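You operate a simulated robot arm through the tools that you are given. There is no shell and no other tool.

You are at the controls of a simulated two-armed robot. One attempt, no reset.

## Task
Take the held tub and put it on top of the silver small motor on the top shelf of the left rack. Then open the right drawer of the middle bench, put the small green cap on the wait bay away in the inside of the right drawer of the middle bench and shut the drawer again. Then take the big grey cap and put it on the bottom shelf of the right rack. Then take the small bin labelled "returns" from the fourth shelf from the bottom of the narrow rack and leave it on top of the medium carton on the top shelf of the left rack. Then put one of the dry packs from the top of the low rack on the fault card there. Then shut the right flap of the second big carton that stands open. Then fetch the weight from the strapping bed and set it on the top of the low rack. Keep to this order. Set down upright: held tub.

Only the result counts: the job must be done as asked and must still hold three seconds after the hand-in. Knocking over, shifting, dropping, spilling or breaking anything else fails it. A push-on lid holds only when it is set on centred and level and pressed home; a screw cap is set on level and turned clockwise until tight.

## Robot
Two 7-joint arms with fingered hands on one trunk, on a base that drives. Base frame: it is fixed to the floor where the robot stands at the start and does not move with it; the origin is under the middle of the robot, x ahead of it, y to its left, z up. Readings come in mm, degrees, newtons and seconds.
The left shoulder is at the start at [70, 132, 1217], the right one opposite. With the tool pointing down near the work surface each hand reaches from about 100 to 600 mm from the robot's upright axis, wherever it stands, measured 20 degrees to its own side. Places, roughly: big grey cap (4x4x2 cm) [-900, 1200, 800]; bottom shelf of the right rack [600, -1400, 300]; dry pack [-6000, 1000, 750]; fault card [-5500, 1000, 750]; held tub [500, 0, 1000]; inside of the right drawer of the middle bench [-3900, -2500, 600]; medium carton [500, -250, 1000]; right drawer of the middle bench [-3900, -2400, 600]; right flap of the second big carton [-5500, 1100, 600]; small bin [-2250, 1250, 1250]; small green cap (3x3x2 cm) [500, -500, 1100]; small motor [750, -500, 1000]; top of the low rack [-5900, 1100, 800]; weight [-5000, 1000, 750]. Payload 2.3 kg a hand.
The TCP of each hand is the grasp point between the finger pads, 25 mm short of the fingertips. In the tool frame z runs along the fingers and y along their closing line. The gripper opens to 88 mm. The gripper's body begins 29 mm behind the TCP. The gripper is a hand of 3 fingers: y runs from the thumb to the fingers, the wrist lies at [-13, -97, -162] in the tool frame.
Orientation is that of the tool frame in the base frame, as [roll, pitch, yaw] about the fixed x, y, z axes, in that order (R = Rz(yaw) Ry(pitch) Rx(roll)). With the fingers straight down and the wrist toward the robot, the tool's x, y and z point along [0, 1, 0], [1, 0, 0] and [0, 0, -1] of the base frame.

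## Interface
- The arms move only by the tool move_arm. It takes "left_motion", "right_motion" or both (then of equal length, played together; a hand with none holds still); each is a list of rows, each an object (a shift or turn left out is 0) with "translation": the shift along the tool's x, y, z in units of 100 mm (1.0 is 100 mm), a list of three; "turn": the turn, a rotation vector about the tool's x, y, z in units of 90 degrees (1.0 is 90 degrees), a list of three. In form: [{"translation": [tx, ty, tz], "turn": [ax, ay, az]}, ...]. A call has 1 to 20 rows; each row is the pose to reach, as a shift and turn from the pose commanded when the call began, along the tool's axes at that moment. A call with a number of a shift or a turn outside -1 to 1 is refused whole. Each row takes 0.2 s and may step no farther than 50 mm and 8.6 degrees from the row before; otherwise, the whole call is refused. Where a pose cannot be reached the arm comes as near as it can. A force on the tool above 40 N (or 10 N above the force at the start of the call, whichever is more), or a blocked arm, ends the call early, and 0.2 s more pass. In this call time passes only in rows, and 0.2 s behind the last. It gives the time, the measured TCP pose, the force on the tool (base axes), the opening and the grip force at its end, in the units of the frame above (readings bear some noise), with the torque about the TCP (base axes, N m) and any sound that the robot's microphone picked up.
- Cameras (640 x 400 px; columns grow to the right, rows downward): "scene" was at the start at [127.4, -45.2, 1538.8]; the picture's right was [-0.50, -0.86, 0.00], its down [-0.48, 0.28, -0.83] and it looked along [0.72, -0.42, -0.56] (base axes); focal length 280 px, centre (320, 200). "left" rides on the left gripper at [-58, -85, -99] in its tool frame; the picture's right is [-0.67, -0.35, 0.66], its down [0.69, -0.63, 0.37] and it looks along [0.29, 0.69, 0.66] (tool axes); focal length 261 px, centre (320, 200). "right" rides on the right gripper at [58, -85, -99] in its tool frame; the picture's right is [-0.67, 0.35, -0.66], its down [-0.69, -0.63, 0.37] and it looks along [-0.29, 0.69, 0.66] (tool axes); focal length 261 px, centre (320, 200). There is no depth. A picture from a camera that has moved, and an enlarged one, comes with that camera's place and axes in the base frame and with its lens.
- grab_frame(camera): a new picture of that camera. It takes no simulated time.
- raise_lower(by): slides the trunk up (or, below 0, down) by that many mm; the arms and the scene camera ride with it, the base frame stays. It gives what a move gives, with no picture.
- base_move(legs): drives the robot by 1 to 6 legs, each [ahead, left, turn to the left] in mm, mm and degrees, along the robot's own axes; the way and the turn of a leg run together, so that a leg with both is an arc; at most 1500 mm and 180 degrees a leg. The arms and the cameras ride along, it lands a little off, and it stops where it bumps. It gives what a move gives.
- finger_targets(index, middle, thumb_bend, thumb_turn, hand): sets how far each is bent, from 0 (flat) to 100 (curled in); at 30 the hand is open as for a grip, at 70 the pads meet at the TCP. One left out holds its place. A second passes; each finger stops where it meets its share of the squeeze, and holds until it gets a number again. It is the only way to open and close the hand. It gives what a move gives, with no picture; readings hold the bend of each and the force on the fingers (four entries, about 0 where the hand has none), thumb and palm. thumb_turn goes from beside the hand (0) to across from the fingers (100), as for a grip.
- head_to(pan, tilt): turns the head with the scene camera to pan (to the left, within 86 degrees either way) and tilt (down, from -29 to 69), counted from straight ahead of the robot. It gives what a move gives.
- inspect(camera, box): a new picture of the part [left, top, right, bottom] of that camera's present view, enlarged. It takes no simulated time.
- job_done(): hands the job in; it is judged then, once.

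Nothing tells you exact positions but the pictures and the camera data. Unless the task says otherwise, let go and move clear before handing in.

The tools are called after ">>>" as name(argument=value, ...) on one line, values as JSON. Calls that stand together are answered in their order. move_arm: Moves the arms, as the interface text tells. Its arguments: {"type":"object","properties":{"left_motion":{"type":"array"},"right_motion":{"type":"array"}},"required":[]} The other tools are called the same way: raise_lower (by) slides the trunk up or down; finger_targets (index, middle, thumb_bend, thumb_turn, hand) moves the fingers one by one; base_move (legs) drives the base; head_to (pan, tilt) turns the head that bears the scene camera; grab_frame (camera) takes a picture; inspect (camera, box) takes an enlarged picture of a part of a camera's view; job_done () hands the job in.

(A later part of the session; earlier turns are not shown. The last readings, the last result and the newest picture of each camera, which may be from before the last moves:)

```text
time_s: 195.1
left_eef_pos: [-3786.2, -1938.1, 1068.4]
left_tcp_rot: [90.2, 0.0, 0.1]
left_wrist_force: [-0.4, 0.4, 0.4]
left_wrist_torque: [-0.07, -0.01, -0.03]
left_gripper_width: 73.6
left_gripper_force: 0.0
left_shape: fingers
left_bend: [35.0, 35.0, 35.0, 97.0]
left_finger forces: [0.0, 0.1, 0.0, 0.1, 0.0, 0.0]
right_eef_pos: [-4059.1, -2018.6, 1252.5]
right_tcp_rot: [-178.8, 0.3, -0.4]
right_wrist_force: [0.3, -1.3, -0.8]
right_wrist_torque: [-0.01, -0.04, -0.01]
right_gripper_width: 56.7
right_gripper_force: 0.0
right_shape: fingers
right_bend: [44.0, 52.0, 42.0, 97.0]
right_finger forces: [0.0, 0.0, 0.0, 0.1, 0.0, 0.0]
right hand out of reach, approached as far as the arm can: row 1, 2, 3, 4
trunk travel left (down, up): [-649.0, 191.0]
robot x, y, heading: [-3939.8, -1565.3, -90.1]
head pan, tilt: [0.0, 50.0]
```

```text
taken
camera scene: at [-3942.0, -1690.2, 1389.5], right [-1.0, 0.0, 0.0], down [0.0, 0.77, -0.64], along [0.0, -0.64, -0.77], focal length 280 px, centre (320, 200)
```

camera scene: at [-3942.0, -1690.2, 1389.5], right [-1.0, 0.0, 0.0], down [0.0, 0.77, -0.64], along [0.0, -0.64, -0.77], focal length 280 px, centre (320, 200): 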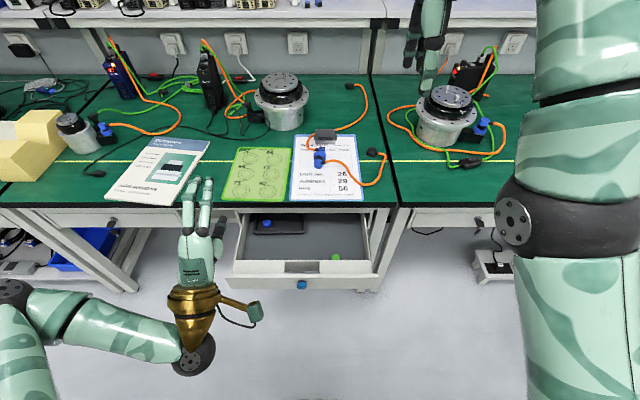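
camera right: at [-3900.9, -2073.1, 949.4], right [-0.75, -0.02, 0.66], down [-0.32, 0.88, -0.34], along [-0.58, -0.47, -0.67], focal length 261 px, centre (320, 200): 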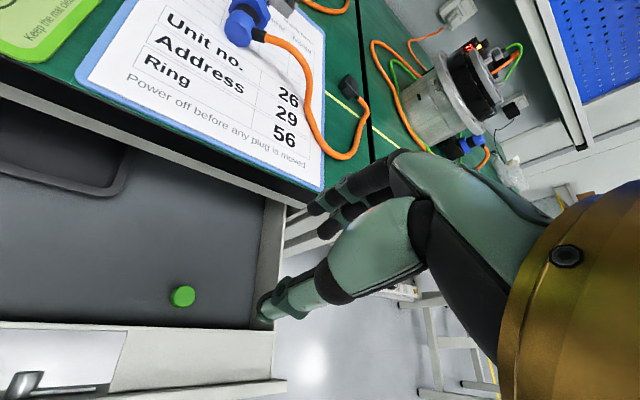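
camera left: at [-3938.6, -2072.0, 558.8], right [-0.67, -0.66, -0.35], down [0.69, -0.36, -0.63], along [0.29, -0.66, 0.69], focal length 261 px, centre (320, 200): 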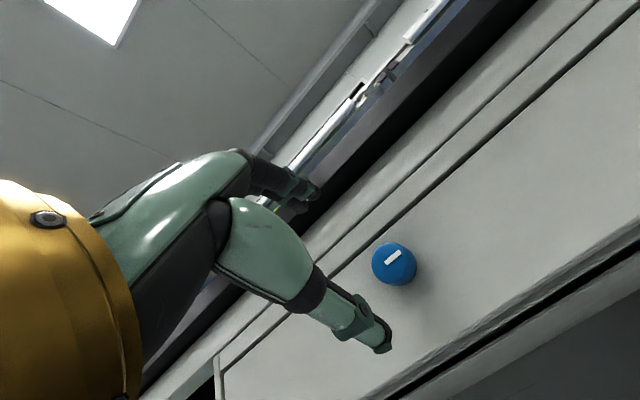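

I try to steer it toward its starting posture (right and back at this height).

>>> move_arm(right_motion=[{"translation": [-0.15, -0.1, 0]}, {"translation": [-0.3, -0.2, 0]}, {"translation": [-0.45, -0.3, 0]}, {"translation": [-0.6, -0.4, 0]}, {"translation": [-0.75, -0.5, 0]}, {"translation": [-0.9, -0.6, 0]}, {"translation": [-1.0, -0.7, 0]}])

>>> move_arm(right_motion=[{"translation": [-0.15, -0.1, 0.1]}, {"translation": [-0.3, -0.2, 0.2]}, {"translation": [-0.45, -0.3, 0.3]}, {"translation": [-0.6, -0.4, 0.4]}, {"translation": [-0.75, -0.5, 0.5]}, {"translation": [-0.9, -0.6, 0.6]}])

>>> head_to(pan=-50, tilt=40)

>>> grab_frame(camera="scene")

```text
time_s: 196.7
left_eef_pos: [-3785.8, -1938.0, 1069.0]
left_tcp_rot: [90.1, 0.0, 0.1]
left_wrist_force: [0.6, 0.2, 0.2]
left_wrist_torque: [0.03, 0.03, 0.0]
left_gripper_width: 73.9
left_gripper_force: 0.0
left_shape: fingers
left_bend: [35.0, 35.0, 35.0, 97.0]
left_finger forces: [0.0, 0.0, 0.0, 0.0, 0.1, 0.1]
right_eef_pos: [-4155.2, -1979.1, 1286.4]
right_tcp_rot: [-178.8, 0.2, -0.5]
right_wrist_force: [0.2, 0.1, -0.6]
right_wrist_torque: [0.03, -0.01, 0.04]
right_gripper_width: 56.6
right_gripper_force: 0.0
right_shape: fingers
right_bend: [44.0, 52.0, 42.0, 97.0]
right_finger forces: [0.0, 0.1, 0.0, 0.0, 0.0, 0.0]
right hand out of reach, approached as far as the arm can: row 1, 2, 3, 4, 5, 6, 7
trunk travel left (down, up): [-649.0, 191.0]
robot x, y, heading: [-3941.3, -1564.7, -89.8]
head pan, tilt: [0.0, 50.0]
```

```text
time_s: 198.1
left_eef_pos: [-3787.2, -1938.4, 1067.5]
left_tcp_rot: [90.1, 0.0, 0.2]
left_wrist_force: [0.2, -1.2, -0.3]
left_wrist_torque: [-0.02, 0.0, -0.03]
left_gripper_width: 74.3
left_gripper_force: 0.0
left_shape: fingers
left_bend: [35.0, 35.0, 35.0, 97.0]
left_finger forces: [0.1, 0.0, 0.0, 0.1, 0.1, 0.0]
right_eef_pos: [-4262.1, -1950.6, 1279.8]
right_tcp_rot: [-178.7, 0.3, -0.3]
right_wrist_force: [-0.4, -0.2, 0.1]
right_wrist_torque: [-0.01, -0.02, 0.0]
right_gripper_width: 56.6
right_gripper_force: 0.0
right_shape: fingers
right_bend: [44.0, 52.0, 42.0, 97.0]
right_finger forces: [0.1, 0.0, 0.0, 0.0, 0.1, 0.1]
right hand out of reach, approached as far as the arm can: row 1, 2, 3, 4, 5, 6
trunk travel left (down, up): [-649.0, 191.0]
robot x, y, heading: [-3942.5, -1564.9, -90.2]
head pan, tilt: [0.0, 50.0]
```

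```text
time_s: 199.3
left_eef_pos: [-3786.4, -1938.6, 1068.2]
left_tcp_rot: [90.2, 0.0, -0.1]
left_wrist_force: [-0.1, -0.5, 0.2]
left_wrist_torque: [0.03, -0.03, 0.0]
left_gripper_width: 73.9
left_gripper_force: 0.0
left_shape: fingers
left_bend: [35.0, 35.0, 35.0, 97.0]
left_finger forces: [0.0, 0.1, 0.1, 0.1, 0.0, 0.0]
right_eef_pos: [-4260.8, -1949.7, 1277.6]
right_tcp_rot: [-178.7, 0.3, -0.4]
right_wrist_force: [-0.3, -0.1, -0.8]
right_wrist_torque: [0.0, -0.03, -0.01]
right_gripper_width: 56.3
right_gripper_force: 0.0
right_shape: fingers
right_bend: [44.0, 52.0, 42.0, 97.0]
right_finger forces: [0.1, 0.0, 0.0, 0.0, 0.0, 0.1]
trunk travel left (down, up): [-649.0, 191.0]
robot x, y, heading: [-3941.8, -1563.5, -90.1]
head pan, tilt: [-50.0, 40.0]
```

```text
taken
camera scene: at [-4007.2, -1669.2, 1403.6], right [-0.64, 0.77, 0.0], down [0.49, 0.41, -0.77], along [-0.59, -0.49, -0.64], focal length 280 px, centre (320, 200)
```

scene: 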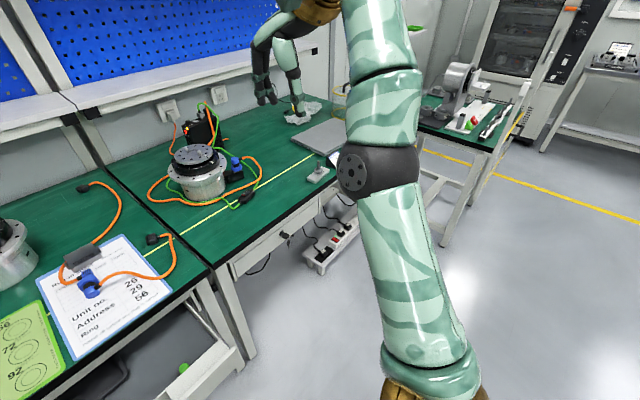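

Now I try mostly downward with slight left/forward, the direction in which this elbow should flex.

>>> move_arm(right_motion=[{"translation": [0.03, 0.05, 0.1]}, {"translation": [0.06, 0.1, 0.2]}, {"translation": [0.09, 0.15, 0.3]}, {"translation": [0.12, 0.2, 0.4]}, {"translation": [0.15, 0.2, 0.5]}, {"translation": [0.18, 0.2, 0.6]}, {"translation": [0.21, 0.2, 0.7]}, {"translation": [0.24, 0.2, 0.8]}, {"translation": [0.27, 0.2, 0.9]}, {"translation": [0.3, 0.2, 1.0]}])

>>> grab_frame(camera="scene")

```text
time_s: 201.5
left_eef_pos: [-3785.9, -1939.6, 1068.9]
left_tcp_rot: [90.2, 0.0, 0.1]
left_wrist_force: [0.1, -0.7, -0.2]
left_wrist_torque: [0.03, 0.0, 0.0]
left_gripper_width: 73.9
left_gripper_force: 0.1
left_shape: fingers
left_bend: [35.0, 35.0, 35.0, 97.0]
left_finger forces: [0.1, 0.0, 0.0, 0.0, 0.1, 0.0]
right_eef_pos: [-4256.7, -2011.4, 1234.9]
right_tcp_rot: [-178.7, 0.2, -0.3]
right_wrist_force: [-0.6, 0.0, -0.1]
right_wrist_torque: [0.03, 0.01, -0.03]
right_gripper_width: 56.8
right_gripper_force: 0.0
right_shape: fingers
right_bend: [44.0, 52.0, 42.0, 97.0]
right_finger forces: [0.0, 0.0, 0.0, 0.0, 0.1, 0.0]
right hand out of reach, approached as far as the arm can: row 1, 2, 3, 4, 5, 6, 7, 8, 9, 10
trunk travel left (down, up): [-649.0, 191.0]
robot x, y, heading: [-3942.9, -1559.6, -90.2]
head pan, tilt: [-50.0, 40.0]
```

```text
taken
camera scene: at [-4007.4, -1669.4, 1403.6], right [-0.64, 0.77, 0.0], down [0.49, 0.41, -0.77], along [-0.59, -0.49, -0.64], focal length 280 px, centre (320, 200)
```

scene: 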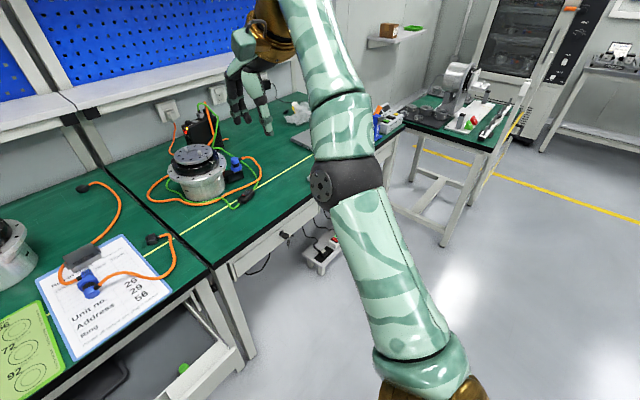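

The right elbow is folded the wrong way and won't flex properly. I'll park the right arm pointing up, out of the way, and do the remaining jobs with the left hand.

>>> move_arm(right_motion=[{"translation": [0, -0.2, -0.2]}, {"translation": [0, -0.45, -0.4]}, {"translation": [0, -0.7, -0.6]}, {"translation": [0, -1.0, -0.8]}])

>>> move_arm(right_motion=[{"translation": [0, -0.25, -0.1]}, {"translation": [0, -0.5, -0.2]}, {"translation": [0, -0.75, -0.3]}, {"translation": [0, -1.0, -0.4]}])

>>> grab_frame(camera="scene")

```text
time_s: 202.5
left_eef_pos: [-3785.9, -1939.1, 1068.3]
left_tcp_rot: [90.1, 0.0, 0.0]
left_wrist_force: [-0.2, -0.2, -0.1]
left_wrist_torque: [-0.01, 0.02, -0.01]
left_gripper_width: 74.1
left_gripper_force: 0.1
left_shape: fingers
left_bend: [35.0, 35.0, 35.0, 97.0]
left_finger forces: [0.1, 0.0, 0.0, 0.0, 0.0, 0.1]
right_eef_pos: [-4257.4, -1904.0, 1308.3]
right_tcp_rot: [-178.7, 0.3, -0.4]
right_wrist_force: [0.2, -0.2, 0.1]
right_wrist_torque: [-0.01, 0.02, -0.01]
right_gripper_width: 56.5
right_gripper_force: 0.0
right_shape: fingers
right_bend: [44.0, 52.0, 42.0, 97.0]
right_finger forces: [0.0, 0.0, 0.0, 0.1, 0.1, 0.1]
right hand out of reach, approached as far as the arm can: row 2, 3, 4
trunk travel left (down, up): [-649.0, 191.0]
robot x, y, heading: [-3944.8, -1565.4, -90.1]
head pan, tilt: [-50.0, 40.0]
```

```text
time_s: 203.5
left_eef_pos: [-3786.4, -1939.2, 1069.0]
left_tcp_rot: [90.1, 0.0, -0.1]
left_wrist_force: [-0.1, -0.3, -0.4]
left_wrist_torque: [-0.01, 0.02, 0.02]
left_gripper_width: 73.9
left_gripper_force: 0.1
left_shape: fingers
left_bend: [35.0, 35.0, 35.0, 97.0]
left_finger forces: [0.0, 0.0, 0.0, 0.0, 0.1, 0.0]
right_eef_pos: [-4256.8, -1862.7, 1324.5]
right_tcp_rot: [-178.8, 0.4, -0.3]
right_wrist_force: [-1.1, 0.3, 0.0]
right_wrist_torque: [-0.01, 0.02, 0.0]
right_gripper_width: 56.5
right_gripper_force: 0.0
right_shape: fingers
right_bend: [44.0, 52.0, 42.0, 97.0]
right_finger forces: [0.0, 0.1, 0.1, 0.0, 0.1, 0.1]
right hand out of reach, approached as far as the arm can: row 2, 3, 4
trunk travel left (down, up): [-649.0, 191.0]
robot x, y, heading: [-3939.8, -1566.0, -90.1]
head pan, tilt: [-50.0, 40.0]
```

```text
taken
camera scene: at [-4007.2, -1668.6, 1403.7], right [-0.64, 0.77, 0.0], down [0.49, 0.41, -0.77], along [-0.59, -0.49, -0.64], focal length 280 px, centre (320, 200)
```

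scene: 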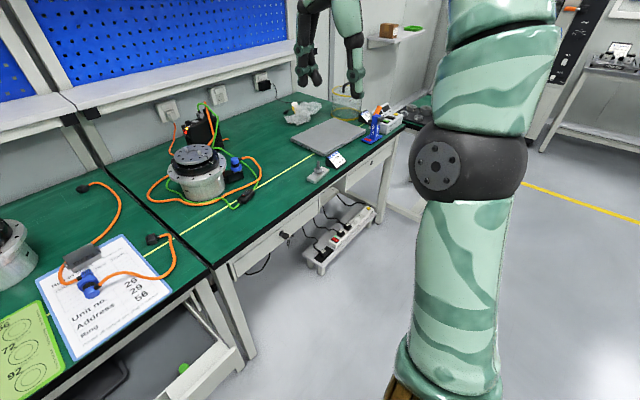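

One more try from here: the starting pose is just 37 mm ahead and 85 mm below.

>>> move_arm(right_motion=[{"translation": [0, 0.04, 0.08]}, {"translation": [0, 0.08, 0.16]}, {"translation": [0, 0.12, 0.25]}, {"translation": [0, 0.16, 0.35]}, {"translation": [0, 0.2, 0.45]}, {"translation": [0, 0.25, 0.55]}, {"translation": [0, 0.3, 0.65]}, {"translation": [0, 0.37, 0.75]}, {"translation": [0, 0.37, 0.85]}])

>>> grab_frame(camera="scene")

```text
time_s: 205.5
left_eef_pos: [-3786.5, -1938.7, 1068.6]
left_tcp_rot: [90.2, 0.0, 0.2]
left_wrist_force: [-0.3, -0.1, -0.1]
left_wrist_torque: [-0.02, 0.04, 0.01]
left_gripper_width: 74.2
left_gripper_force: 0.1
left_shape: fingers
left_bend: [35.0, 35.0, 35.0, 97.0]
left_finger forces: [0.0, 0.0, 0.0, 0.0, 0.0, 0.1]
right_eef_pos: [-4258.5, -1899.0, 1238.4]
right_tcp_rot: [-178.8, 0.4, -0.4]
right_wrist_force: [-0.6, -0.1, 0.3]
right_wrist_torque: [-0.01, -0.03, 0.02]
right_gripper_width: 56.7
right_gripper_force: 0.1
right_shape: fingers
right_bend: [44.0, 52.0, 42.0, 97.0]
right_finger forces: [0.0, 0.0, 0.0, 0.0, 0.0, 0.1]
right hand out of reach, approached as far as the arm can: row 1, 2, 3
trunk travel left (down, up): [-649.0, 191.0]
robot x, y, heading: [-3943.7, -1565.1, -90.2]
head pan, tilt: [-50.0, 40.0]
```

```text
taken
camera scene: at [-4007.1, -1669.1, 1403.6], right [-0.64, 0.77, 0.0], down [0.49, 0.41, -0.77], along [-0.59, -0.49, -0.64], focal length 280 px, centre (320, 200)
```

scene: 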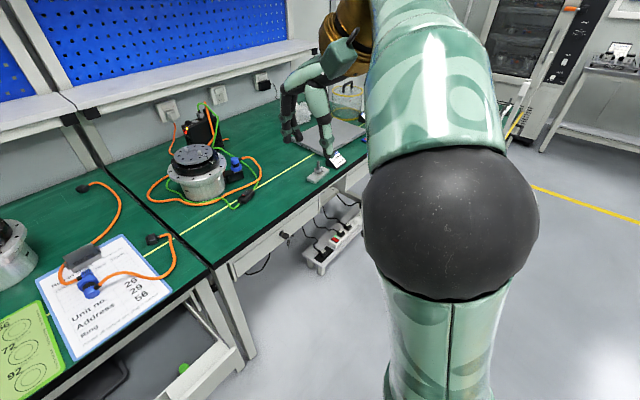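

The right elbow has freed itself and is back near its starting pose. Now I close the drawer: lower the trunk, shift right, and bring the left hand to the knob.

>>> raise_lower(by=-242)

>>> base_move(legs=[[0, -105, 0]])

>>> finger_targets(hand="left", index=46, middle=48, thumb_bend=46)

>>> move_arm(left_motion=[{"translation": [0, -0.3, 0]}, {"translation": [0, -0.6, 0]}, {"translation": [0, -0.95, 0]}])

>>> move_arm(left_motion=[{"translation": [0, -0.3, 0]}, {"translation": [0, -0.6, 0]}, {"translation": [0, -0.92, 0]}])

>>> head_to(pan=15, tilt=45)

>>> grab_frame(camera="scene")

>>> grab_frame(camera="left")

```text
time_s: 208.0
left_eef_pos: [-3786.4, -1938.9, 825.7]
left_tcp_rot: [90.2, 0.0, 0.0]
left_wrist_force: [-0.2, 0.1, -0.2]
left_wrist_torque: [0.03, 0.02, 0.03]
left_gripper_width: 74.0
left_gripper_force: 0.1
left_shape: fingers
left_bend: [35.0, 35.0, 35.0, 97.0]
left_finger forces: [0.0, 0.0, 0.0, 0.0, 0.0, 0.0]
right_eef_pos: [-4256.4, -1898.9, 996.4]
right_tcp_rot: [-178.8, 0.3, -0.4]
right_wrist_force: [-0.5, 0.3, 0.2]
right_wrist_torque: [-0.01, -0.03, 0.0]
right_gripper_width: 56.8
right_gripper_force: 0.1
right_shape: fingers
right_bend: [44.0, 52.0, 42.0, 97.0]
right_finger forces: [0.0, 0.1, 0.1, 0.0, 0.0, 0.1]
trunk travel left (down, up): [-407.0, 433.0]
robot x, y, heading: [-3940.9, -1565.2, -90.1]
head pan, tilt: [-50.0, 40.0]
```

```text
time_s: 209.2
left_eef_pos: [-3888.8, -1938.4, 825.8]
left_tcp_rot: [90.2, 0.0, 0.3]
left_wrist_force: [0.3, -0.2, 0.0]
left_wrist_torque: [-0.04, 0.01, -0.03]
left_gripper_width: 73.9
left_gripper_force: 0.0
left_shape: fingers
left_bend: [35.0, 35.0, 35.0, 97.0]
left_finger forces: [0.1, 0.0, 0.0, 0.1, 0.0, 0.1]
right_eef_pos: [-4360.4, -1899.6, 996.7]
right_tcp_rot: [-178.8, 0.3, -0.3]
right_wrist_force: [-0.2, -0.6, 0.0]
right_wrist_torque: [0.02, 0.01, -0.02]
right_gripper_width: 56.8
right_gripper_force: 0.1
right_shape: fingers
right_bend: [44.0, 52.0, 42.0, 97.0]
right_finger forces: [0.1, 0.1, 0.0, 0.1, 0.0, 0.0]
trunk travel left (down, up): [-407.0, 433.0]
robot x, y, heading: [-4048.2, -1563.6, -89.9]
head pan, tilt: [-50.0, 40.0]
```

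```text
time_s: 210.2
left_eef_pos: [-3888.5, -1939.0, 826.5]
left_tcp_rot: [90.2, 0.0, 0.3]
left_wrist_force: [0.5, 0.2, 0.5]
left_wrist_torque: [0.0, -0.01, -0.02]
left_gripper_width: 51.0
left_gripper_force: 0.0
left_shape: fingers
left_bend: [46.0, 48.0, 46.0, 97.0]
left_finger forces: [0.1, 0.0, 0.1, 0.0, 0.0, 0.0]
right_eef_pos: [-4360.7, -1899.1, 996.8]
right_tcp_rot: [-178.8, 0.4, -0.3]
right_wrist_force: [-0.3, 0.6, -0.2]
right_wrist_torque: [0.02, 0.0, 0.0]
right_gripper_width: 56.5
right_gripper_force: 0.1
right_shape: fingers
right_bend: [44.0, 52.0, 42.0, 97.0]
right_finger forces: [0.1, 0.0, 0.0, 0.0, 0.0, 0.0]
trunk travel left (down, up): [-407.0, 433.0]
robot x, y, heading: [-4044.7, -1564.9, -90.1]
head pan, tilt: [-50.0, 40.0]
```

```text
time_s: 211.0
left_eef_pos: [-3889.2, -1938.8, 731.5]
left_tcp_rot: [90.1, 0.0, 0.1]
left_wrist_force: [-0.6, -0.4, 0.8]
left_wrist_torque: [0.0, -0.03, 0.02]
left_gripper_width: 50.9
left_gripper_force: 0.2
left_shape: fingers
left_bend: [46.0, 48.0, 46.0, 97.0]
left_finger forces: [0.0, 0.0, 0.0, 0.0, 0.0, 0.1]
right_eef_pos: [-4359.6, -1900.4, 997.2]
right_tcp_rot: [-178.8, 0.4, -0.4]
right_wrist_force: [-0.1, 0.0, -0.4]
right_wrist_torque: [-0.02, 0.04, -0.01]
right_gripper_width: 56.6
right_gripper_force: 0.0
right_shape: fingers
right_bend: [44.0, 52.0, 42.0, 97.0]
right_finger forces: [0.1, 0.1, 0.0, 0.0, 0.0, 0.0]
trunk travel left (down, up): [-407.0, 433.0]
robot x, y, heading: [-4050.9, -1561.2, -90.2]
head pan, tilt: [-50.0, 40.0]
```

```text
time_s: 211.8
left_eef_pos: [-3891.2, -1939.5, 638.4]
left_tcp_rot: [90.1, 0.0, 0.1]
left_wrist_force: [-0.6, 0.2, 0.2]
left_wrist_torque: [0.0, -0.01, 0.0]
left_gripper_width: 50.9
left_gripper_force: 0.0
left_shape: fingers
left_bend: [46.0, 48.0, 46.0, 97.0]
left_finger forces: [0.0, 0.0, 0.0, 0.0, 0.0, 0.0]
right_eef_pos: [-4360.5, -1899.5, 997.2]
right_tcp_rot: [-178.7, 0.4, -0.4]
right_wrist_force: [-0.2, 0.3, -0.1]
right_wrist_torque: [0.04, -0.01, -0.02]
right_gripper_width: 56.6
right_gripper_force: 0.1
right_shape: fingers
right_bend: [44.0, 52.0, 42.0, 97.0]
right_finger forces: [0.0, 0.0, 0.0, 0.0, 0.0, 0.0]
trunk travel left (down, up): [-407.0, 433.0]
robot x, y, heading: [-4045.0, -1563.2, -90.0]
head pan, tilt: [-50.0, 40.0]
```

```text
time_s: 213.2
left_eef_pos: [-3890.4, -1939.1, 638.5]
left_tcp_rot: [90.2, 0.0, 0.0]
left_wrist_force: [0.7, -0.6, 0.2]
left_wrist_torque: [0.01, -0.01, -0.01]
left_gripper_width: 51.2
left_gripper_force: 0.1
left_shape: fingers
left_bend: [46.0, 48.0, 46.0, 97.0]
left_finger forces: [0.0, 0.1, 0.0, 0.0, 0.1, 0.1]
right_eef_pos: [-4360.7, -1900.6, 996.0]
right_tcp_rot: [-178.8, 0.2, -0.3]
right_wrist_force: [0.9, -0.4, 0.2]
right_wrist_torque: [0.03, -0.02, 0.03]
right_gripper_width: 56.7
right_gripper_force: 0.0
right_shape: fingers
right_bend: [44.0, 52.0, 42.0, 97.0]
right_finger forces: [0.0, 0.0, 0.1, 0.0, 0.0, 0.0]
trunk travel left (down, up): [-407.0, 433.0]
robot x, y, heading: [-4043.2, -1563.7, -90.1]
head pan, tilt: [15.0, 45.0]
```

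```text
taken
camera scene: at [-4024.7, -1693.0, 1154.3], right [-0.97, -0.26, 0.0], down [-0.18, 0.68, -0.71], along [0.18, -0.68, -0.71], focal length 280 px, centre (320, 200)
```

scene: 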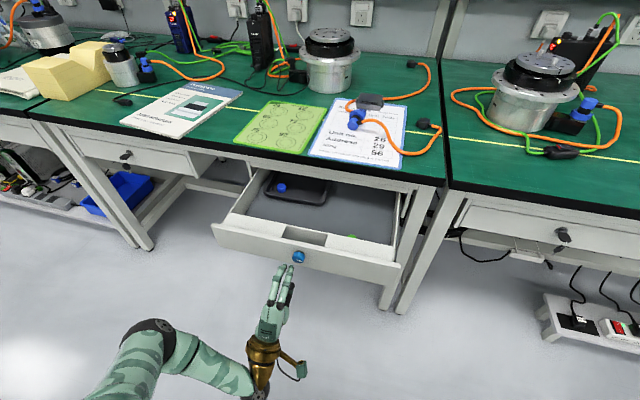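

```text
taken
camera left: at [-3948.9, -1839.7, 554.3], right [-0.67, -0.66, -0.35], down [0.69, -0.36, -0.63], along [0.29, -0.66, 0.69], focal length 261 px, centre (320, 200)
```

left: 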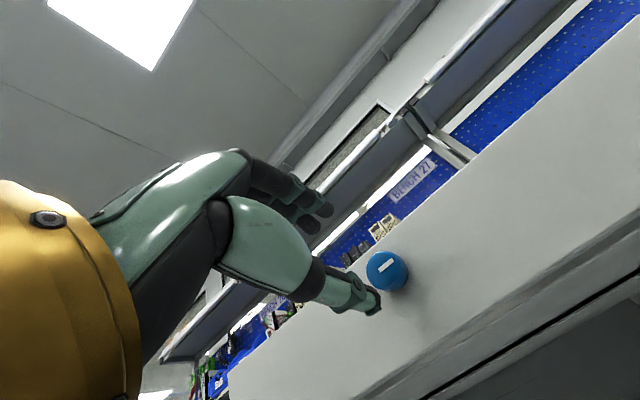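

Left hand is lined up with the knob. I bring the fingertips around it onto the drawer front and push with the base.

>>> move_arm(left_motion=[{"translation": [0, -0.02, 0.2]}, {"translation": [0, -0.02, 0.4]}, {"translation": [0, -0.02, 0.55]}])

>>> base_move(legs=[[195, 0, 0]])

>>> grab_frame(camera="scene")

>>> grab_frame(camera="left")

```text
time_s: 213.9
left_eef_pos: [-3889.3, -1993.6, 638.2]
left_tcp_rot: [90.2, 0.0, 0.1]
left_wrist_force: [-0.5, -0.2, 1.1]
left_wrist_torque: [-0.01, 0.04, 0.0]
left_gripper_width: 51.1
left_gripper_force: 0.0
left_shape: fingers
left_bend: [46.0, 48.0, 46.0, 97.0]
left_finger forces: [0.0, 0.1, 0.0, 0.0, 0.0, 0.0]
right_eef_pos: [-4360.7, -1898.8, 996.6]
right_tcp_rot: [-178.8, 0.3, -0.5]
right_wrist_force: [0.6, -0.6, -0.1]
right_wrist_torque: [0.02, 0.01, 0.01]
right_gripper_width: 56.6
right_gripper_force: 0.0
right_shape: fingers
right_bend: [44.0, 52.0, 42.0, 97.0]
right_finger forces: [0.0, 0.0, 0.0, 0.0, 0.0, 0.0]
trunk travel left (down, up): [-407.0, 433.0]
robot x, y, heading: [-4047.9, -1564.3, -90.0]
head pan, tilt: [15.0, 45.0]
```

```text
time_s: 215.5
left_eef_pos: [-3888.4, -2189.5, 636.6]
left_tcp_rot: [90.1, 0.0, 0.1]
left_wrist_force: [-0.6, -0.5, 0.0]
left_wrist_torque: [0.0, 0.0, 0.01]
left_gripper_width: 50.2
left_gripper_force: 0.1
left_shape: fingers
left_bend: [46.0, 48.0, 46.0, 97.0]
left_finger forces: [0.0, 0.0, 0.1, 0.1, 0.0, 0.0]
right_eef_pos: [-4361.4, -2094.6, 996.3]
right_tcp_rot: [-178.8, 0.4, -0.3]
right_wrist_force: [0.2, -0.2, 0.1]
right_wrist_torque: [0.03, 0.06, 0.0]
right_gripper_width: 56.7
right_gripper_force: 0.0
right_shape: fingers
right_bend: [44.0, 52.0, 42.0, 97.0]
right_finger forces: [0.0, 0.1, 0.0, 0.0, 0.0, 0.0]
trunk travel left (down, up): [-407.0, 433.0]
robot x, y, heading: [-4043.5, -1758.1, -90.1]
head pan, tilt: [15.0, 45.0]
```

```text
taken
camera scene: at [-4024.7, -1889.3, 1154.3], right [-0.97, -0.26, 0.0], down [-0.18, 0.68, -0.71], along [0.18, -0.68, -0.71], focal length 280 px, centre (320, 200)
```

scene: 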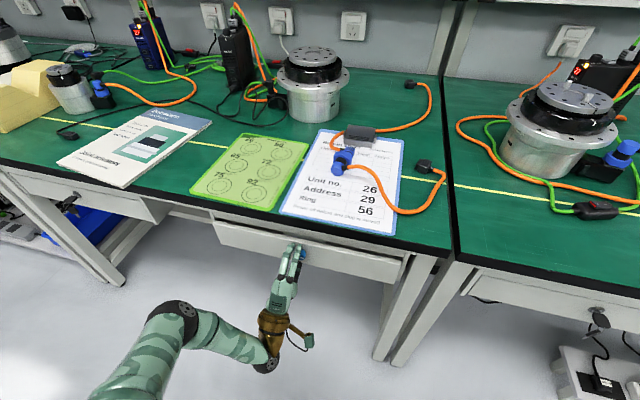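

```text
taken
camera left: at [-3947.7, -2090.1, 552.3], right [-0.67, -0.66, -0.35], down [0.69, -0.36, -0.63], along [0.29, -0.66, 0.69], focal length 261 px, centre (320, 200)
```

left: 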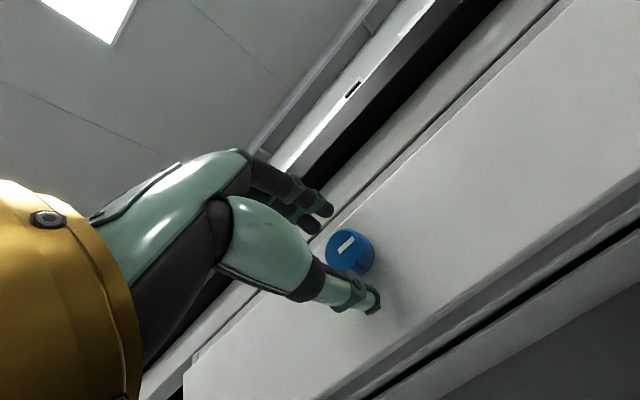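

Nearly shut. I push the rest with the arm until resistance builds.

>>> move_arm(left_motion=[{"translation": [0, 0, 0.06]}, {"translation": [0, 0, 0.12]}, {"translation": [0, 0, 0.18]}, {"translation": [0, 0, 0.24]}])

>>> move_arm(left_motion=[{"translation": [0, 0, 0.02]}, {"translation": [0, 0, 0.04]}, {"translation": [0, 0, 0.06]}, {"translation": [0, 0, 0.08]}])

>>> grab_frame(camera="left")

>>> grab_frame(camera="scene")

```text
time_s: 216.5
left_eef_pos: [-3887.4, -2212.6, 638.0]
left_tcp_rot: [90.1, 0.0, 0.1]
left_wrist_force: [0.7, 0.4, 0.9]
left_wrist_torque: [-0.04, 0.0, 0.01]
left_gripper_width: 50.4
left_gripper_force: 0.4
left_shape: fingers
left_bend: [46.0, 48.0, 46.0, 97.0]
left_finger forces: [0.1, 1.0, 0.0, 0.1, 0.1, 0.0]
right_eef_pos: [-4361.2, -2095.4, 996.7]
right_tcp_rot: [-178.8, 0.3, -0.2]
right_wrist_force: [-1.5, 0.7, -0.4]
right_wrist_torque: [-0.02, 0.0, 0.01]
right_gripper_width: 56.8
right_gripper_force: 0.1
right_shape: fingers
right_bend: [44.0, 52.0, 42.0, 97.0]
right_finger forces: [0.1, 0.0, 0.1, 0.0, 0.1, 0.0]
trunk travel left (down, up): [-407.0, 433.0]
robot x, y, heading: [-4040.5, -1761.5, -89.8]
head pan, tilt: [15.0, 45.0]
```

```text
time_s: 217.5
left_eef_pos: [-3888.5, -2215.2, 641.3]
left_tcp_rot: [89.6, 0.1, 0.0]
left_wrist_force: [-0.7, 36.6, -3.2]
left_wrist_torque: [-1.08, -0.05, 0.0]
left_gripper_width: 49.5
left_gripper_force: 17.5
left_shape: fingers
left_bend: [47.0, 47.0, 46.0, 97.0]
left_finger forces: [16.9, 19.0, 0.1, 0.0, 0.1, 0.1]
right_eef_pos: [-4359.8, -2088.6, 999.9]
right_tcp_rot: [-179.2, 0.3, -0.2]
right_wrist_force: [0.1, 0.8, 0.9]
right_wrist_torque: [0.0, 0.0, 0.02]
right_gripper_width: 56.8
right_gripper_force: 0.0
right_shape: fingers
right_bend: [44.0, 52.0, 42.0, 97.0]
right_finger forces: [0.0, 0.0, 0.0, 0.1, 0.0, 0.0]
trunk travel left (down, up): [-407.0, 433.0]
robot x, y, heading: [-4048.7, -1759.6, -89.8]
head pan, tilt: [15.0, 45.0]
```

```text
taken
camera left: at [-3947.2, -2116.7, 554.8], right [-0.67, -0.66, -0.34], down [0.69, -0.37, -0.63], along [0.29, -0.66, 0.7], focal length 261 px, centre (320, 200)
```

left: 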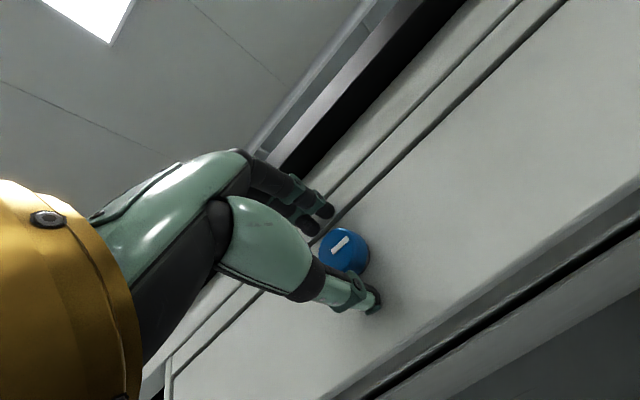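

```text
taken
camera scene: at [-4024.3, -1879.7, 1155.3], right [-0.97, -0.26, 0.0], down [-0.18, 0.68, -0.71], along [0.18, -0.69, -0.7], focal length 280 px, centre (320, 200)
```

scene: 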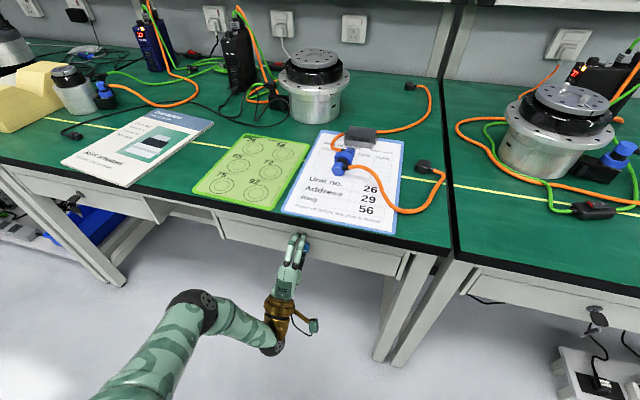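

Firm resistance (37 N). I pull the hand back and check that the drawer is flush.

>>> move_arm(left_motion=[{"translation": [0, 0, -0.2]}, {"translation": [0, 0, -0.5]}, {"translation": [0, 0, -0.8]}])

>>> inspect(camera="scene", box=[140, 170, 460, 330])

>>> grab_frame(camera="left")

```text
time_s: 218.3
left_eef_pos: [-3890.1, -2141.8, 638.0]
left_tcp_rot: [90.0, 0.0, 0.2]
left_wrist_force: [0.2, -0.2, 0.4]
left_wrist_torque: [0.0, 0.01, 0.0]
left_gripper_width: 50.0
left_gripper_force: 0.1
left_shape: fingers
left_bend: [46.0, 48.0, 46.0, 97.0]
left_finger forces: [0.0, 0.0, 0.0, 0.0, 0.1, 0.0]
right_eef_pos: [-4361.0, -2095.2, 995.5]
right_tcp_rot: [-178.8, 0.4, -0.2]
right_wrist_force: [-0.6, -0.5, 0.8]
right_wrist_torque: [-0.01, 0.02, -0.03]
right_gripper_width: 56.5
right_gripper_force: 0.0
right_shape: fingers
right_bend: [44.0, 52.0, 42.0, 97.0]
right_finger forces: [0.0, 0.0, 0.0, 0.1, 0.0, 0.0]
trunk travel left (down, up): [-407.0, 433.0]
robot x, y, heading: [-4046.8, -1757.7, -89.9]
head pan, tilt: [15.0, 45.0]
```

```text
2.00 times, centred on (300, 250) of scene
camera zoom: at [-4024.6, -1889.0, 1154.4], right [-0.97, -0.26, 0.0], down [-0.18, 0.68, -0.71], along [0.18, -0.68, -0.71], focal length 560 px, centre (360, 100)
```

zoom: 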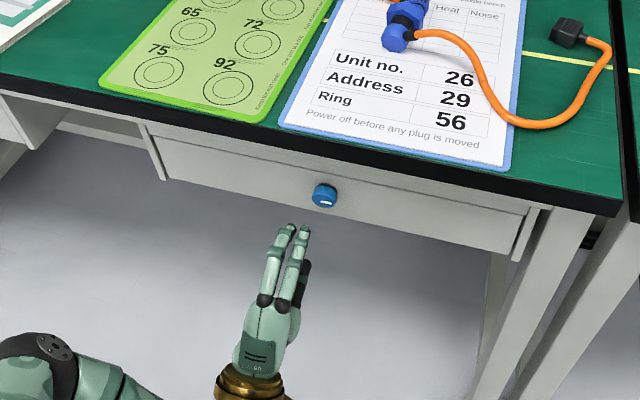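

```text
taken
camera left: at [-3948.3, -2042.4, 552.6], right [-0.67, -0.66, -0.35], down [0.69, -0.36, -0.63], along [0.29, -0.66, 0.69], focal length 261 px, centre (320, 200)
```

left: 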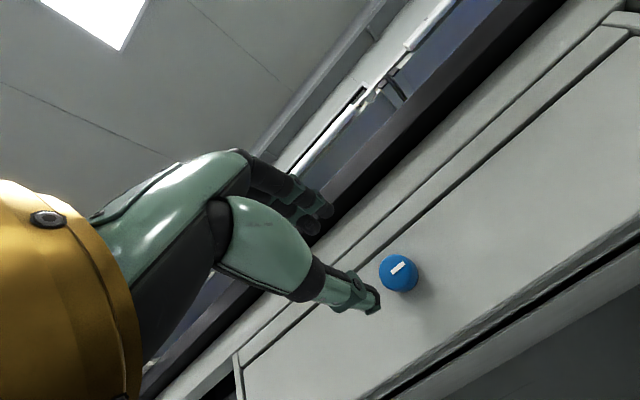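

The drawer is shut flush. Next is the big grey cap on the green bench: I back away into the aisle and drive back up the room.

>>> base_move(legs=[[-1300, 0, 0], [-580, 0, 0], [0, 0, 90], [1400, 0, 0], [1400, 0, 0], [150, 0, 0]])

>>> raise_lower(by=300)

>>> move_arm(left_motion=[{"translation": [0, 0.1, 0], "turn": [0.09, 0, 0]}, {"translation": [0, 0.2, 0], "turn": [0.18, 0, 0]}, {"translation": [0, 0.3, 0], "turn": [0.27, 0, 0]}, {"translation": [0, 0.4, 0], "turn": [0.36, 0, 0]}, {"translation": [0, 0.5, 0], "turn": [0.45, 0, 0]}, {"translation": [0, 0.6, 0], "turn": [0.54, 0, 0]}, {"translation": [0, 0.7, 0], "turn": [0.63, 0, 0]}, {"translation": [0, 0.8, 0], "turn": [0.72, 0, 0]}, {"translation": [0, 0.9, 0], "turn": [0.81, 0, 0]}, {"translation": [0, 1.0, 0], "turn": [0.9, 0, 0]}, {"translation": [0, 1.0, 0], "turn": [0.95, 0, 0]}, {"translation": [0, 1.0, 0], "turn": [1.0, 0, 0]}])

>>> head_to(pan=60, tilt=25)

>>> grab_frame(camera="scene")

```text
time_s: 245.7
left_eef_pos: [-698.9, 209.2, 637.3]
left_tcp_rot: [90.1, 0.0, 89.0]
left_wrist_force: [0.5, 0.0, -0.8]
left_wrist_torque: [0.03, 0.01, 0.05]
left_gripper_width: 50.2
left_gripper_force: 0.0
left_shape: fingers
left_bend: [46.0, 48.0, 46.0, 97.0]
left_finger forces: [0.0, 0.0, 0.0, 0.0, 0.0, 0.0]
right_eef_pos: [-754.1, -261.0, 995.2]
right_tcp_rot: [-178.9, 0.3, 88.5]
right_wrist_force: [-0.2, -0.7, 1.1]
right_wrist_torque: [0.02, 0.04, 0.0]
right_gripper_width: 56.7
right_gripper_force: 0.0
right_shape: fingers
right_bend: [44.0, 52.0, 42.0, 97.0]
right_finger forces: [0.1, 0.1, 0.0, 0.0, 0.1, 0.0]
trunk travel left (down, up): [-407.0, 433.0]
robot x, y, heading: [-1080.1, 60.5, -1.3]
head pan, tilt: [15.0, 45.0]
```

```text
time_s: 248.7
left_eef_pos: [-697.6, 209.1, 938.1]
left_tcp_rot: [90.2, 0.0, 88.8]
left_wrist_force: [-0.2, -0.1, 0.4]
left_wrist_torque: [-0.01, 0.02, 0.01]
left_gripper_width: 49.8
left_gripper_force: 0.1
left_shape: fingers
left_bend: [46.0, 48.0, 46.0, 97.0]
left_finger forces: [0.0, 0.0, 0.0, 0.0, 0.0, 0.0]
right_eef_pos: [-754.4, -260.3, 1296.1]
right_tcp_rot: [-178.8, 0.3, 88.5]
right_wrist_force: [0.1, -0.6, -0.6]
right_wrist_torque: [0.0, -0.03, -0.03]
right_gripper_width: 56.5
right_gripper_force: 0.0
right_shape: fingers
right_bend: [44.0, 52.0, 42.0, 97.0]
right_finger forces: [0.1, 0.0, 0.0, 0.0, 0.1, 0.0]
trunk travel left (down, up): [-707.0, 133.0]
robot x, y, heading: [-1084.2, 62.0, -1.2]
head pan, tilt: [15.0, 45.0]
```

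```text
time_s: 251.3
left_eef_pos: [-697.1, 209.6, 1038.3]
left_tcp_rot: [-179.8, 0.0, 88.9]
left_wrist_force: [-0.4, -0.5, -0.5]
left_wrist_torque: [0.02, 0.0, -0.02]
left_gripper_width: 50.1
left_gripper_force: 0.1
left_shape: fingers
left_bend: [46.0, 48.0, 46.0, 97.0]
left_finger forces: [0.0, 0.0, 0.0, 0.1, 0.0, 0.1]
left hand out of reach, approached as far as the arm can: row 6, 7, 8, 9
right_eef_pos: [-752.4, -260.7, 1295.8]
right_tcp_rot: [-178.8, 0.3, 88.5]
right_wrist_force: [-0.7, -0.6, 0.2]
right_wrist_torque: [-0.02, 0.01, -0.06]
right_gripper_width: 56.6
right_gripper_force: 0.1
right_shape: fingers
right_bend: [44.0, 52.0, 42.0, 97.0]
right_finger forces: [0.0, 0.1, 0.0, 0.0, 0.0, 0.0]
trunk travel left (down, up): [-707.0, 133.0]
robot x, y, heading: [-1087.3, 61.1, -1.2]
head pan, tilt: [15.0, 45.0]
```

```text
time_s: 252.4
left_eef_pos: [-698.1, 208.4, 1037.9]
left_tcp_rot: [-179.9, -0.1, 88.9]
left_wrist_force: [1.4, 0.0, 0.1]
left_wrist_torque: [-0.03, 0.01, -0.02]
left_gripper_width: 50.2
left_gripper_force: 0.1
left_shape: fingers
left_bend: [46.0, 48.0, 46.0, 97.0]
left_finger forces: [0.0, 0.0, 0.0, 0.0, 0.0, 0.0]
right_eef_pos: [-753.7, -260.7, 1296.8]
right_tcp_rot: [-178.9, 0.3, 88.6]
right_wrist_force: [-0.3, -0.7, 0.2]
right_wrist_torque: [-0.01, 0.01, -0.03]
right_gripper_width: 56.6
right_gripper_force: 0.0
right_shape: fingers
right_bend: [44.0, 52.0, 42.0, 97.0]
right_finger forces: [0.0, 0.0, 0.0, 0.0, 0.1, 0.1]
trunk travel left (down, up): [-707.0, 133.0]
robot x, y, heading: [-1087.9, 58.4, -1.4]
head pan, tilt: [60.0, 25.0]
```

```text
taken
camera scene: at [-984.4, 137.8, 1484.9], right [0.85, -0.52, 0.0], down [-0.22, -0.36, -0.91], along [0.47, 0.77, -0.42], focal length 280 px, centre (320, 200)
```

scene: 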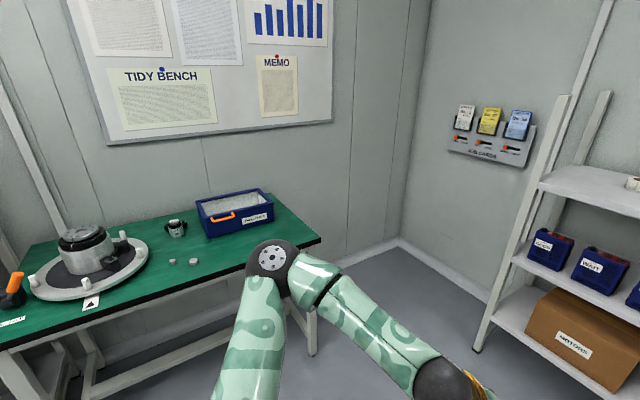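

>>> inspect(camera="scene", box=[130, 190, 290, 300])

>>> inspect(camera="scene", box=[0, 200, 160, 340])

```text
3.64 times, centred on (210, 245) of scene
camera zoom: at [-984.4, 137.8, 1484.9], right [0.85, -0.52, 0.0], down [-0.22, -0.36, -0.91], along [0.47, 0.77, -0.42], focal length 1019 px, centre (720, 36)
```

zoom: 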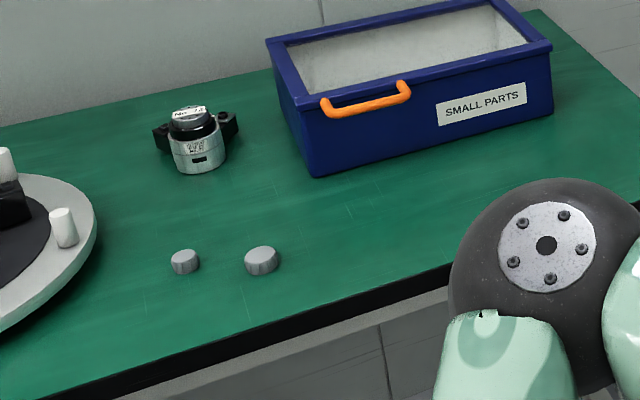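

```text
2.86 times, centred on (80, 270) of scene
camera zoom: at [-984.4, 137.8, 1484.9], right [0.85, -0.52, 0.0], down [-0.22, -0.36, -0.91], along [0.47, 0.77, -0.42], focal length 800 px, centre (1006, 0)
```

zoom: 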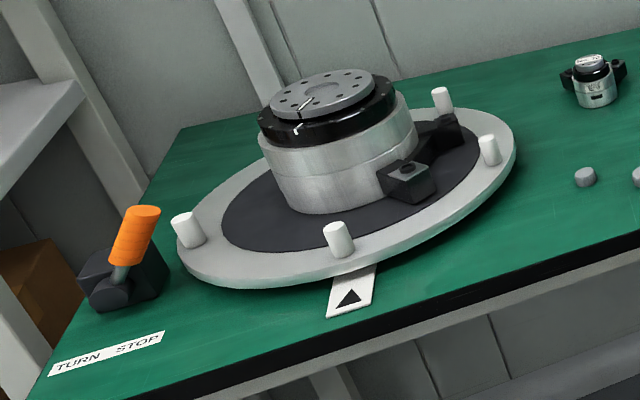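

The right one of the two grey caps (≈40 mm wide) at about (-940,1215) is the big one. I drive so the left hand can reach it, facing the bench.

>>> base_move(legs=[[347, 0, 0], [0, 0, 91.3], [540, 0, 0]])

>>> head_to(pan=15, tilt=45)

>>> grab_frame(camera="scene")

>>> grab_frame(camera="left")

```text
time_s: 261.2
left_eef_pos: [-878.4, 971.4, 1037.6]
left_tcp_rot: [-179.9, -0.1, 179.3]
left_wrist_force: [1.1, 0.2, 1.2]
left_wrist_torque: [0.02, 0.02, -0.01]
left_gripper_width: 50.2
left_gripper_force: 0.0
left_shape: fingers
left_bend: [46.0, 48.0, 46.0, 97.0]
left_finger forces: [0.0, 0.0, 0.1, 0.0, 0.0, 0.0]
right_eef_pos: [-407.8, 916.7, 1295.6]
right_tcp_rot: [-178.7, 0.3, 178.9]
right_wrist_force: [-1.0, 0.0, 1.1]
right_wrist_torque: [0.01, 0.06, 0.01]
right_gripper_width: 56.8
right_gripper_force: 0.0
right_shape: fingers
right_bend: [44.0, 52.0, 42.0, 97.0]
right_finger forces: [0.0, 0.0, 0.0, 0.0, 0.0, 0.0]
trunk travel left (down, up): [-707.0, 133.0]
robot x, y, heading: [-727.7, 586.7, 88.8]
head pan, tilt: [60.0, 25.0]
```

```text
time_s: 262.4
left_eef_pos: [-879.4, 971.5, 1038.1]
left_tcp_rot: [-179.8, -0.1, 179.2]
left_wrist_force: [0.9, 1.3, -0.2]
left_wrist_torque: [0.0, 0.01, 0.04]
left_gripper_width: 50.1
left_gripper_force: 0.0
left_shape: fingers
left_bend: [46.0, 48.0, 46.0, 97.0]
left_finger forces: [0.0, 0.0, 0.1, 0.0, 0.0, 0.0]
right_eef_pos: [-408.9, 916.8, 1296.9]
right_tcp_rot: [-178.8, 0.4, 178.8]
right_wrist_force: [-0.3, -0.2, -0.3]
right_wrist_torque: [-0.01, -0.05, 0.02]
right_gripper_width: 56.5
right_gripper_force: 0.1
right_shape: fingers
right_bend: [44.0, 52.0, 42.0, 97.0]
right_finger forces: [0.0, 0.0, 0.0, 0.1, 0.1, 0.1]
trunk travel left (down, up): [-707.0, 133.0]
robot x, y, heading: [-731.4, 588.3, 89.1]
head pan, tilt: [15.0, 45.0]
```

```text
taken
camera scene: at [-746.4, 715.2, 1454.4], right [0.97, 0.24, 0.0], down [0.17, -0.69, -0.71], along [-0.17, 0.69, -0.71], focal length 280 px, centre (320, 200)
```

scene: 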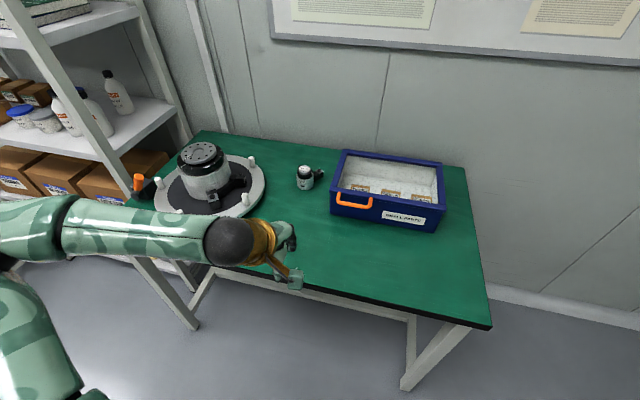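

```text
taken
camera left: at [-822.8, 885.6, 1136.9], right [0.67, -0.36, -0.65], down [-0.69, -0.62, -0.36], along [-0.28, 0.7, -0.66], focal length 261 px, centre (320, 200)
```

left: 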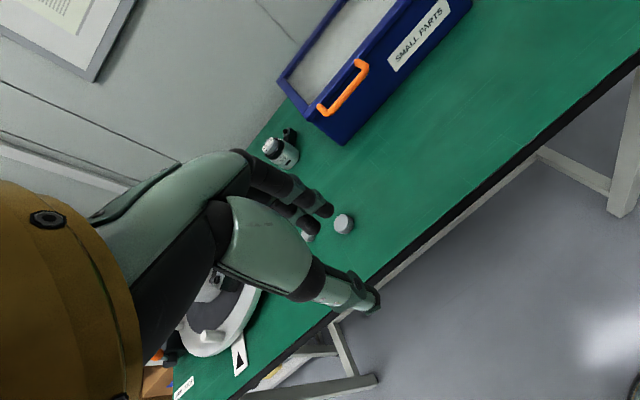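

Cap triangulates to about (-946,1156,802), so the bench top is near z=790. I lower the trunk, come a bit nearer and bring the left hand over it.

>>> raise_lower(by=-150)

>>> base_move(legs=[[70, 0, 1]])

>>> move_arm(left_motion=[{"translation": [0.2, 0.25, 0]}, {"translation": [0.4, 0.5, 0]}, {"translation": [0.6, 0.8, 0]}])

>>> grab_frame(camera="left")

>>> grab_frame(camera="scene")

```text
time_s: 264.1
left_eef_pos: [-878.7, 970.7, 887.5]
left_tcp_rot: [-179.8, 0.1, 179.4]
left_wrist_force: [0.7, 1.1, 0.3]
left_wrist_torque: [0.0, 0.02, 0.01]
left_gripper_width: 50.1
left_gripper_force: 0.1
left_shape: fingers
left_bend: [46.0, 48.0, 46.0, 97.0]
left_finger forces: [0.1, 0.1, 0.1, 0.0, 0.0, 0.0]
right_eef_pos: [-407.6, 917.7, 1146.2]
right_tcp_rot: [-178.7, 0.3, 178.8]
right_wrist_force: [0.6, -0.7, -0.1]
right_wrist_torque: [-0.02, -0.05, -0.04]
right_gripper_width: 56.6
right_gripper_force: 0.0
right_shape: fingers
right_bend: [44.0, 52.0, 42.0, 97.0]
right_finger forces: [0.0, 0.0, 0.0, 0.1, 0.1, 0.0]
trunk travel left (down, up): [-557.0, 283.0]
robot x, y, heading: [-729.1, 587.0, 89.3]
head pan, tilt: [15.0, 45.0]
```

```text
time_s: 265.1
left_eef_pos: [-885.6, 1037.1, 888.1]
left_tcp_rot: [-179.9, 0.0, -179.7]
left_wrist_force: [0.3, 1.2, 0.3]
left_wrist_torque: [-0.01, -0.01, 0.0]
left_gripper_width: 49.9
left_gripper_force: 0.1
left_shape: fingers
left_bend: [46.0, 48.0, 46.0, 97.0]
left_finger forces: [0.1, 0.0, 0.0, 0.1, 0.0, 0.1]
right_eef_pos: [-413.2, 990.9, 1147.6]
right_tcp_rot: [-178.9, 0.3, 179.7]
right_wrist_force: [-0.2, 0.3, -0.4]
right_wrist_torque: [0.0, -0.01, 0.03]
right_gripper_width: 56.4
right_gripper_force: 0.0
right_shape: fingers
right_bend: [44.0, 52.0, 42.0, 97.0]
right_finger forces: [0.0, 0.0, 0.0, 0.1, 0.1, 0.0]
trunk travel left (down, up): [-557.0, 283.0]
robot x, y, heading: [-727.3, 656.5, 90.1]
head pan, tilt: [15.0, 45.0]
```

```text
time_s: 265.9
left_eef_pos: [-946.6, 1117.8, 886.5]
left_tcp_rot: [-179.8, 0.1, -179.8]
left_wrist_force: [-0.1, 0.1, 0.3]
left_wrist_torque: [0.01, 0.01, 0.03]
left_gripper_width: 50.2
left_gripper_force: 0.0
left_shape: fingers
left_bend: [46.0, 48.0, 46.0, 97.0]
left_finger forces: [0.0, 0.1, 0.1, 0.1, 0.1, 0.1]
right_eef_pos: [-413.6, 993.2, 1146.6]
right_tcp_rot: [-178.8, 0.5, 179.8]
right_wrist_force: [0.4, 0.1, -0.3]
right_wrist_torque: [-0.03, -0.01, 0.03]
right_gripper_width: 56.6
right_gripper_force: 0.0
right_shape: fingers
right_bend: [44.0, 52.0, 42.0, 97.0]
right_finger forces: [0.0, 0.0, 0.1, 0.0, 0.0, 0.0]
trunk travel left (down, up): [-557.0, 283.0]
robot x, y, heading: [-725.0, 658.6, 90.2]
head pan, tilt: [15.0, 45.0]
```

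```text
taken
camera left: at [-888.4, 1033.9, 986.0], right [0.67, -0.35, -0.65], down [-0.68, -0.63, -0.36], along [-0.29, 0.69, -0.66], focal length 261 px, centre (320, 200)
```

left: 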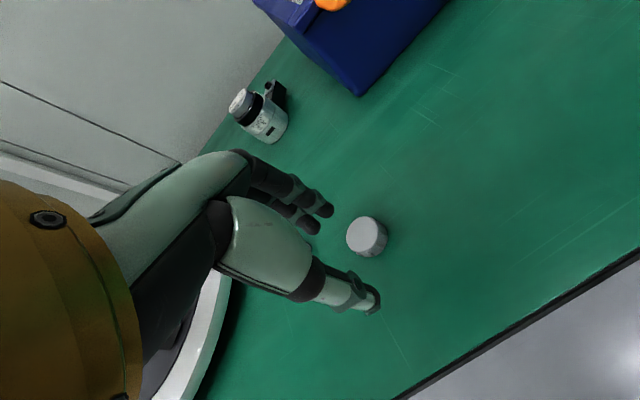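

```text
taken
camera scene: at [-748.3, 785.2, 1304.2], right [0.97, 0.26, 0.0], down [0.18, -0.68, -0.71], along [-0.18, 0.68, -0.71], focal length 280 px, centre (320, 200)
```

scene: 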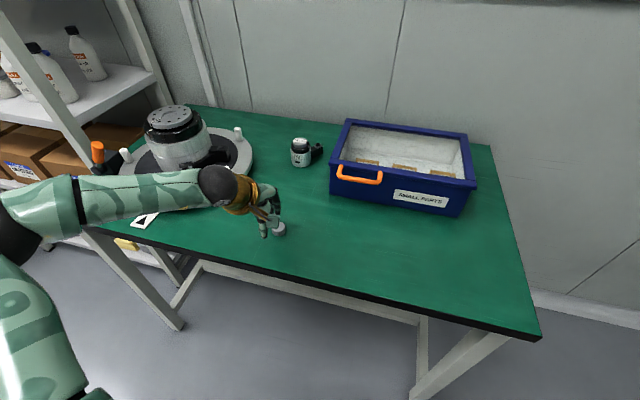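

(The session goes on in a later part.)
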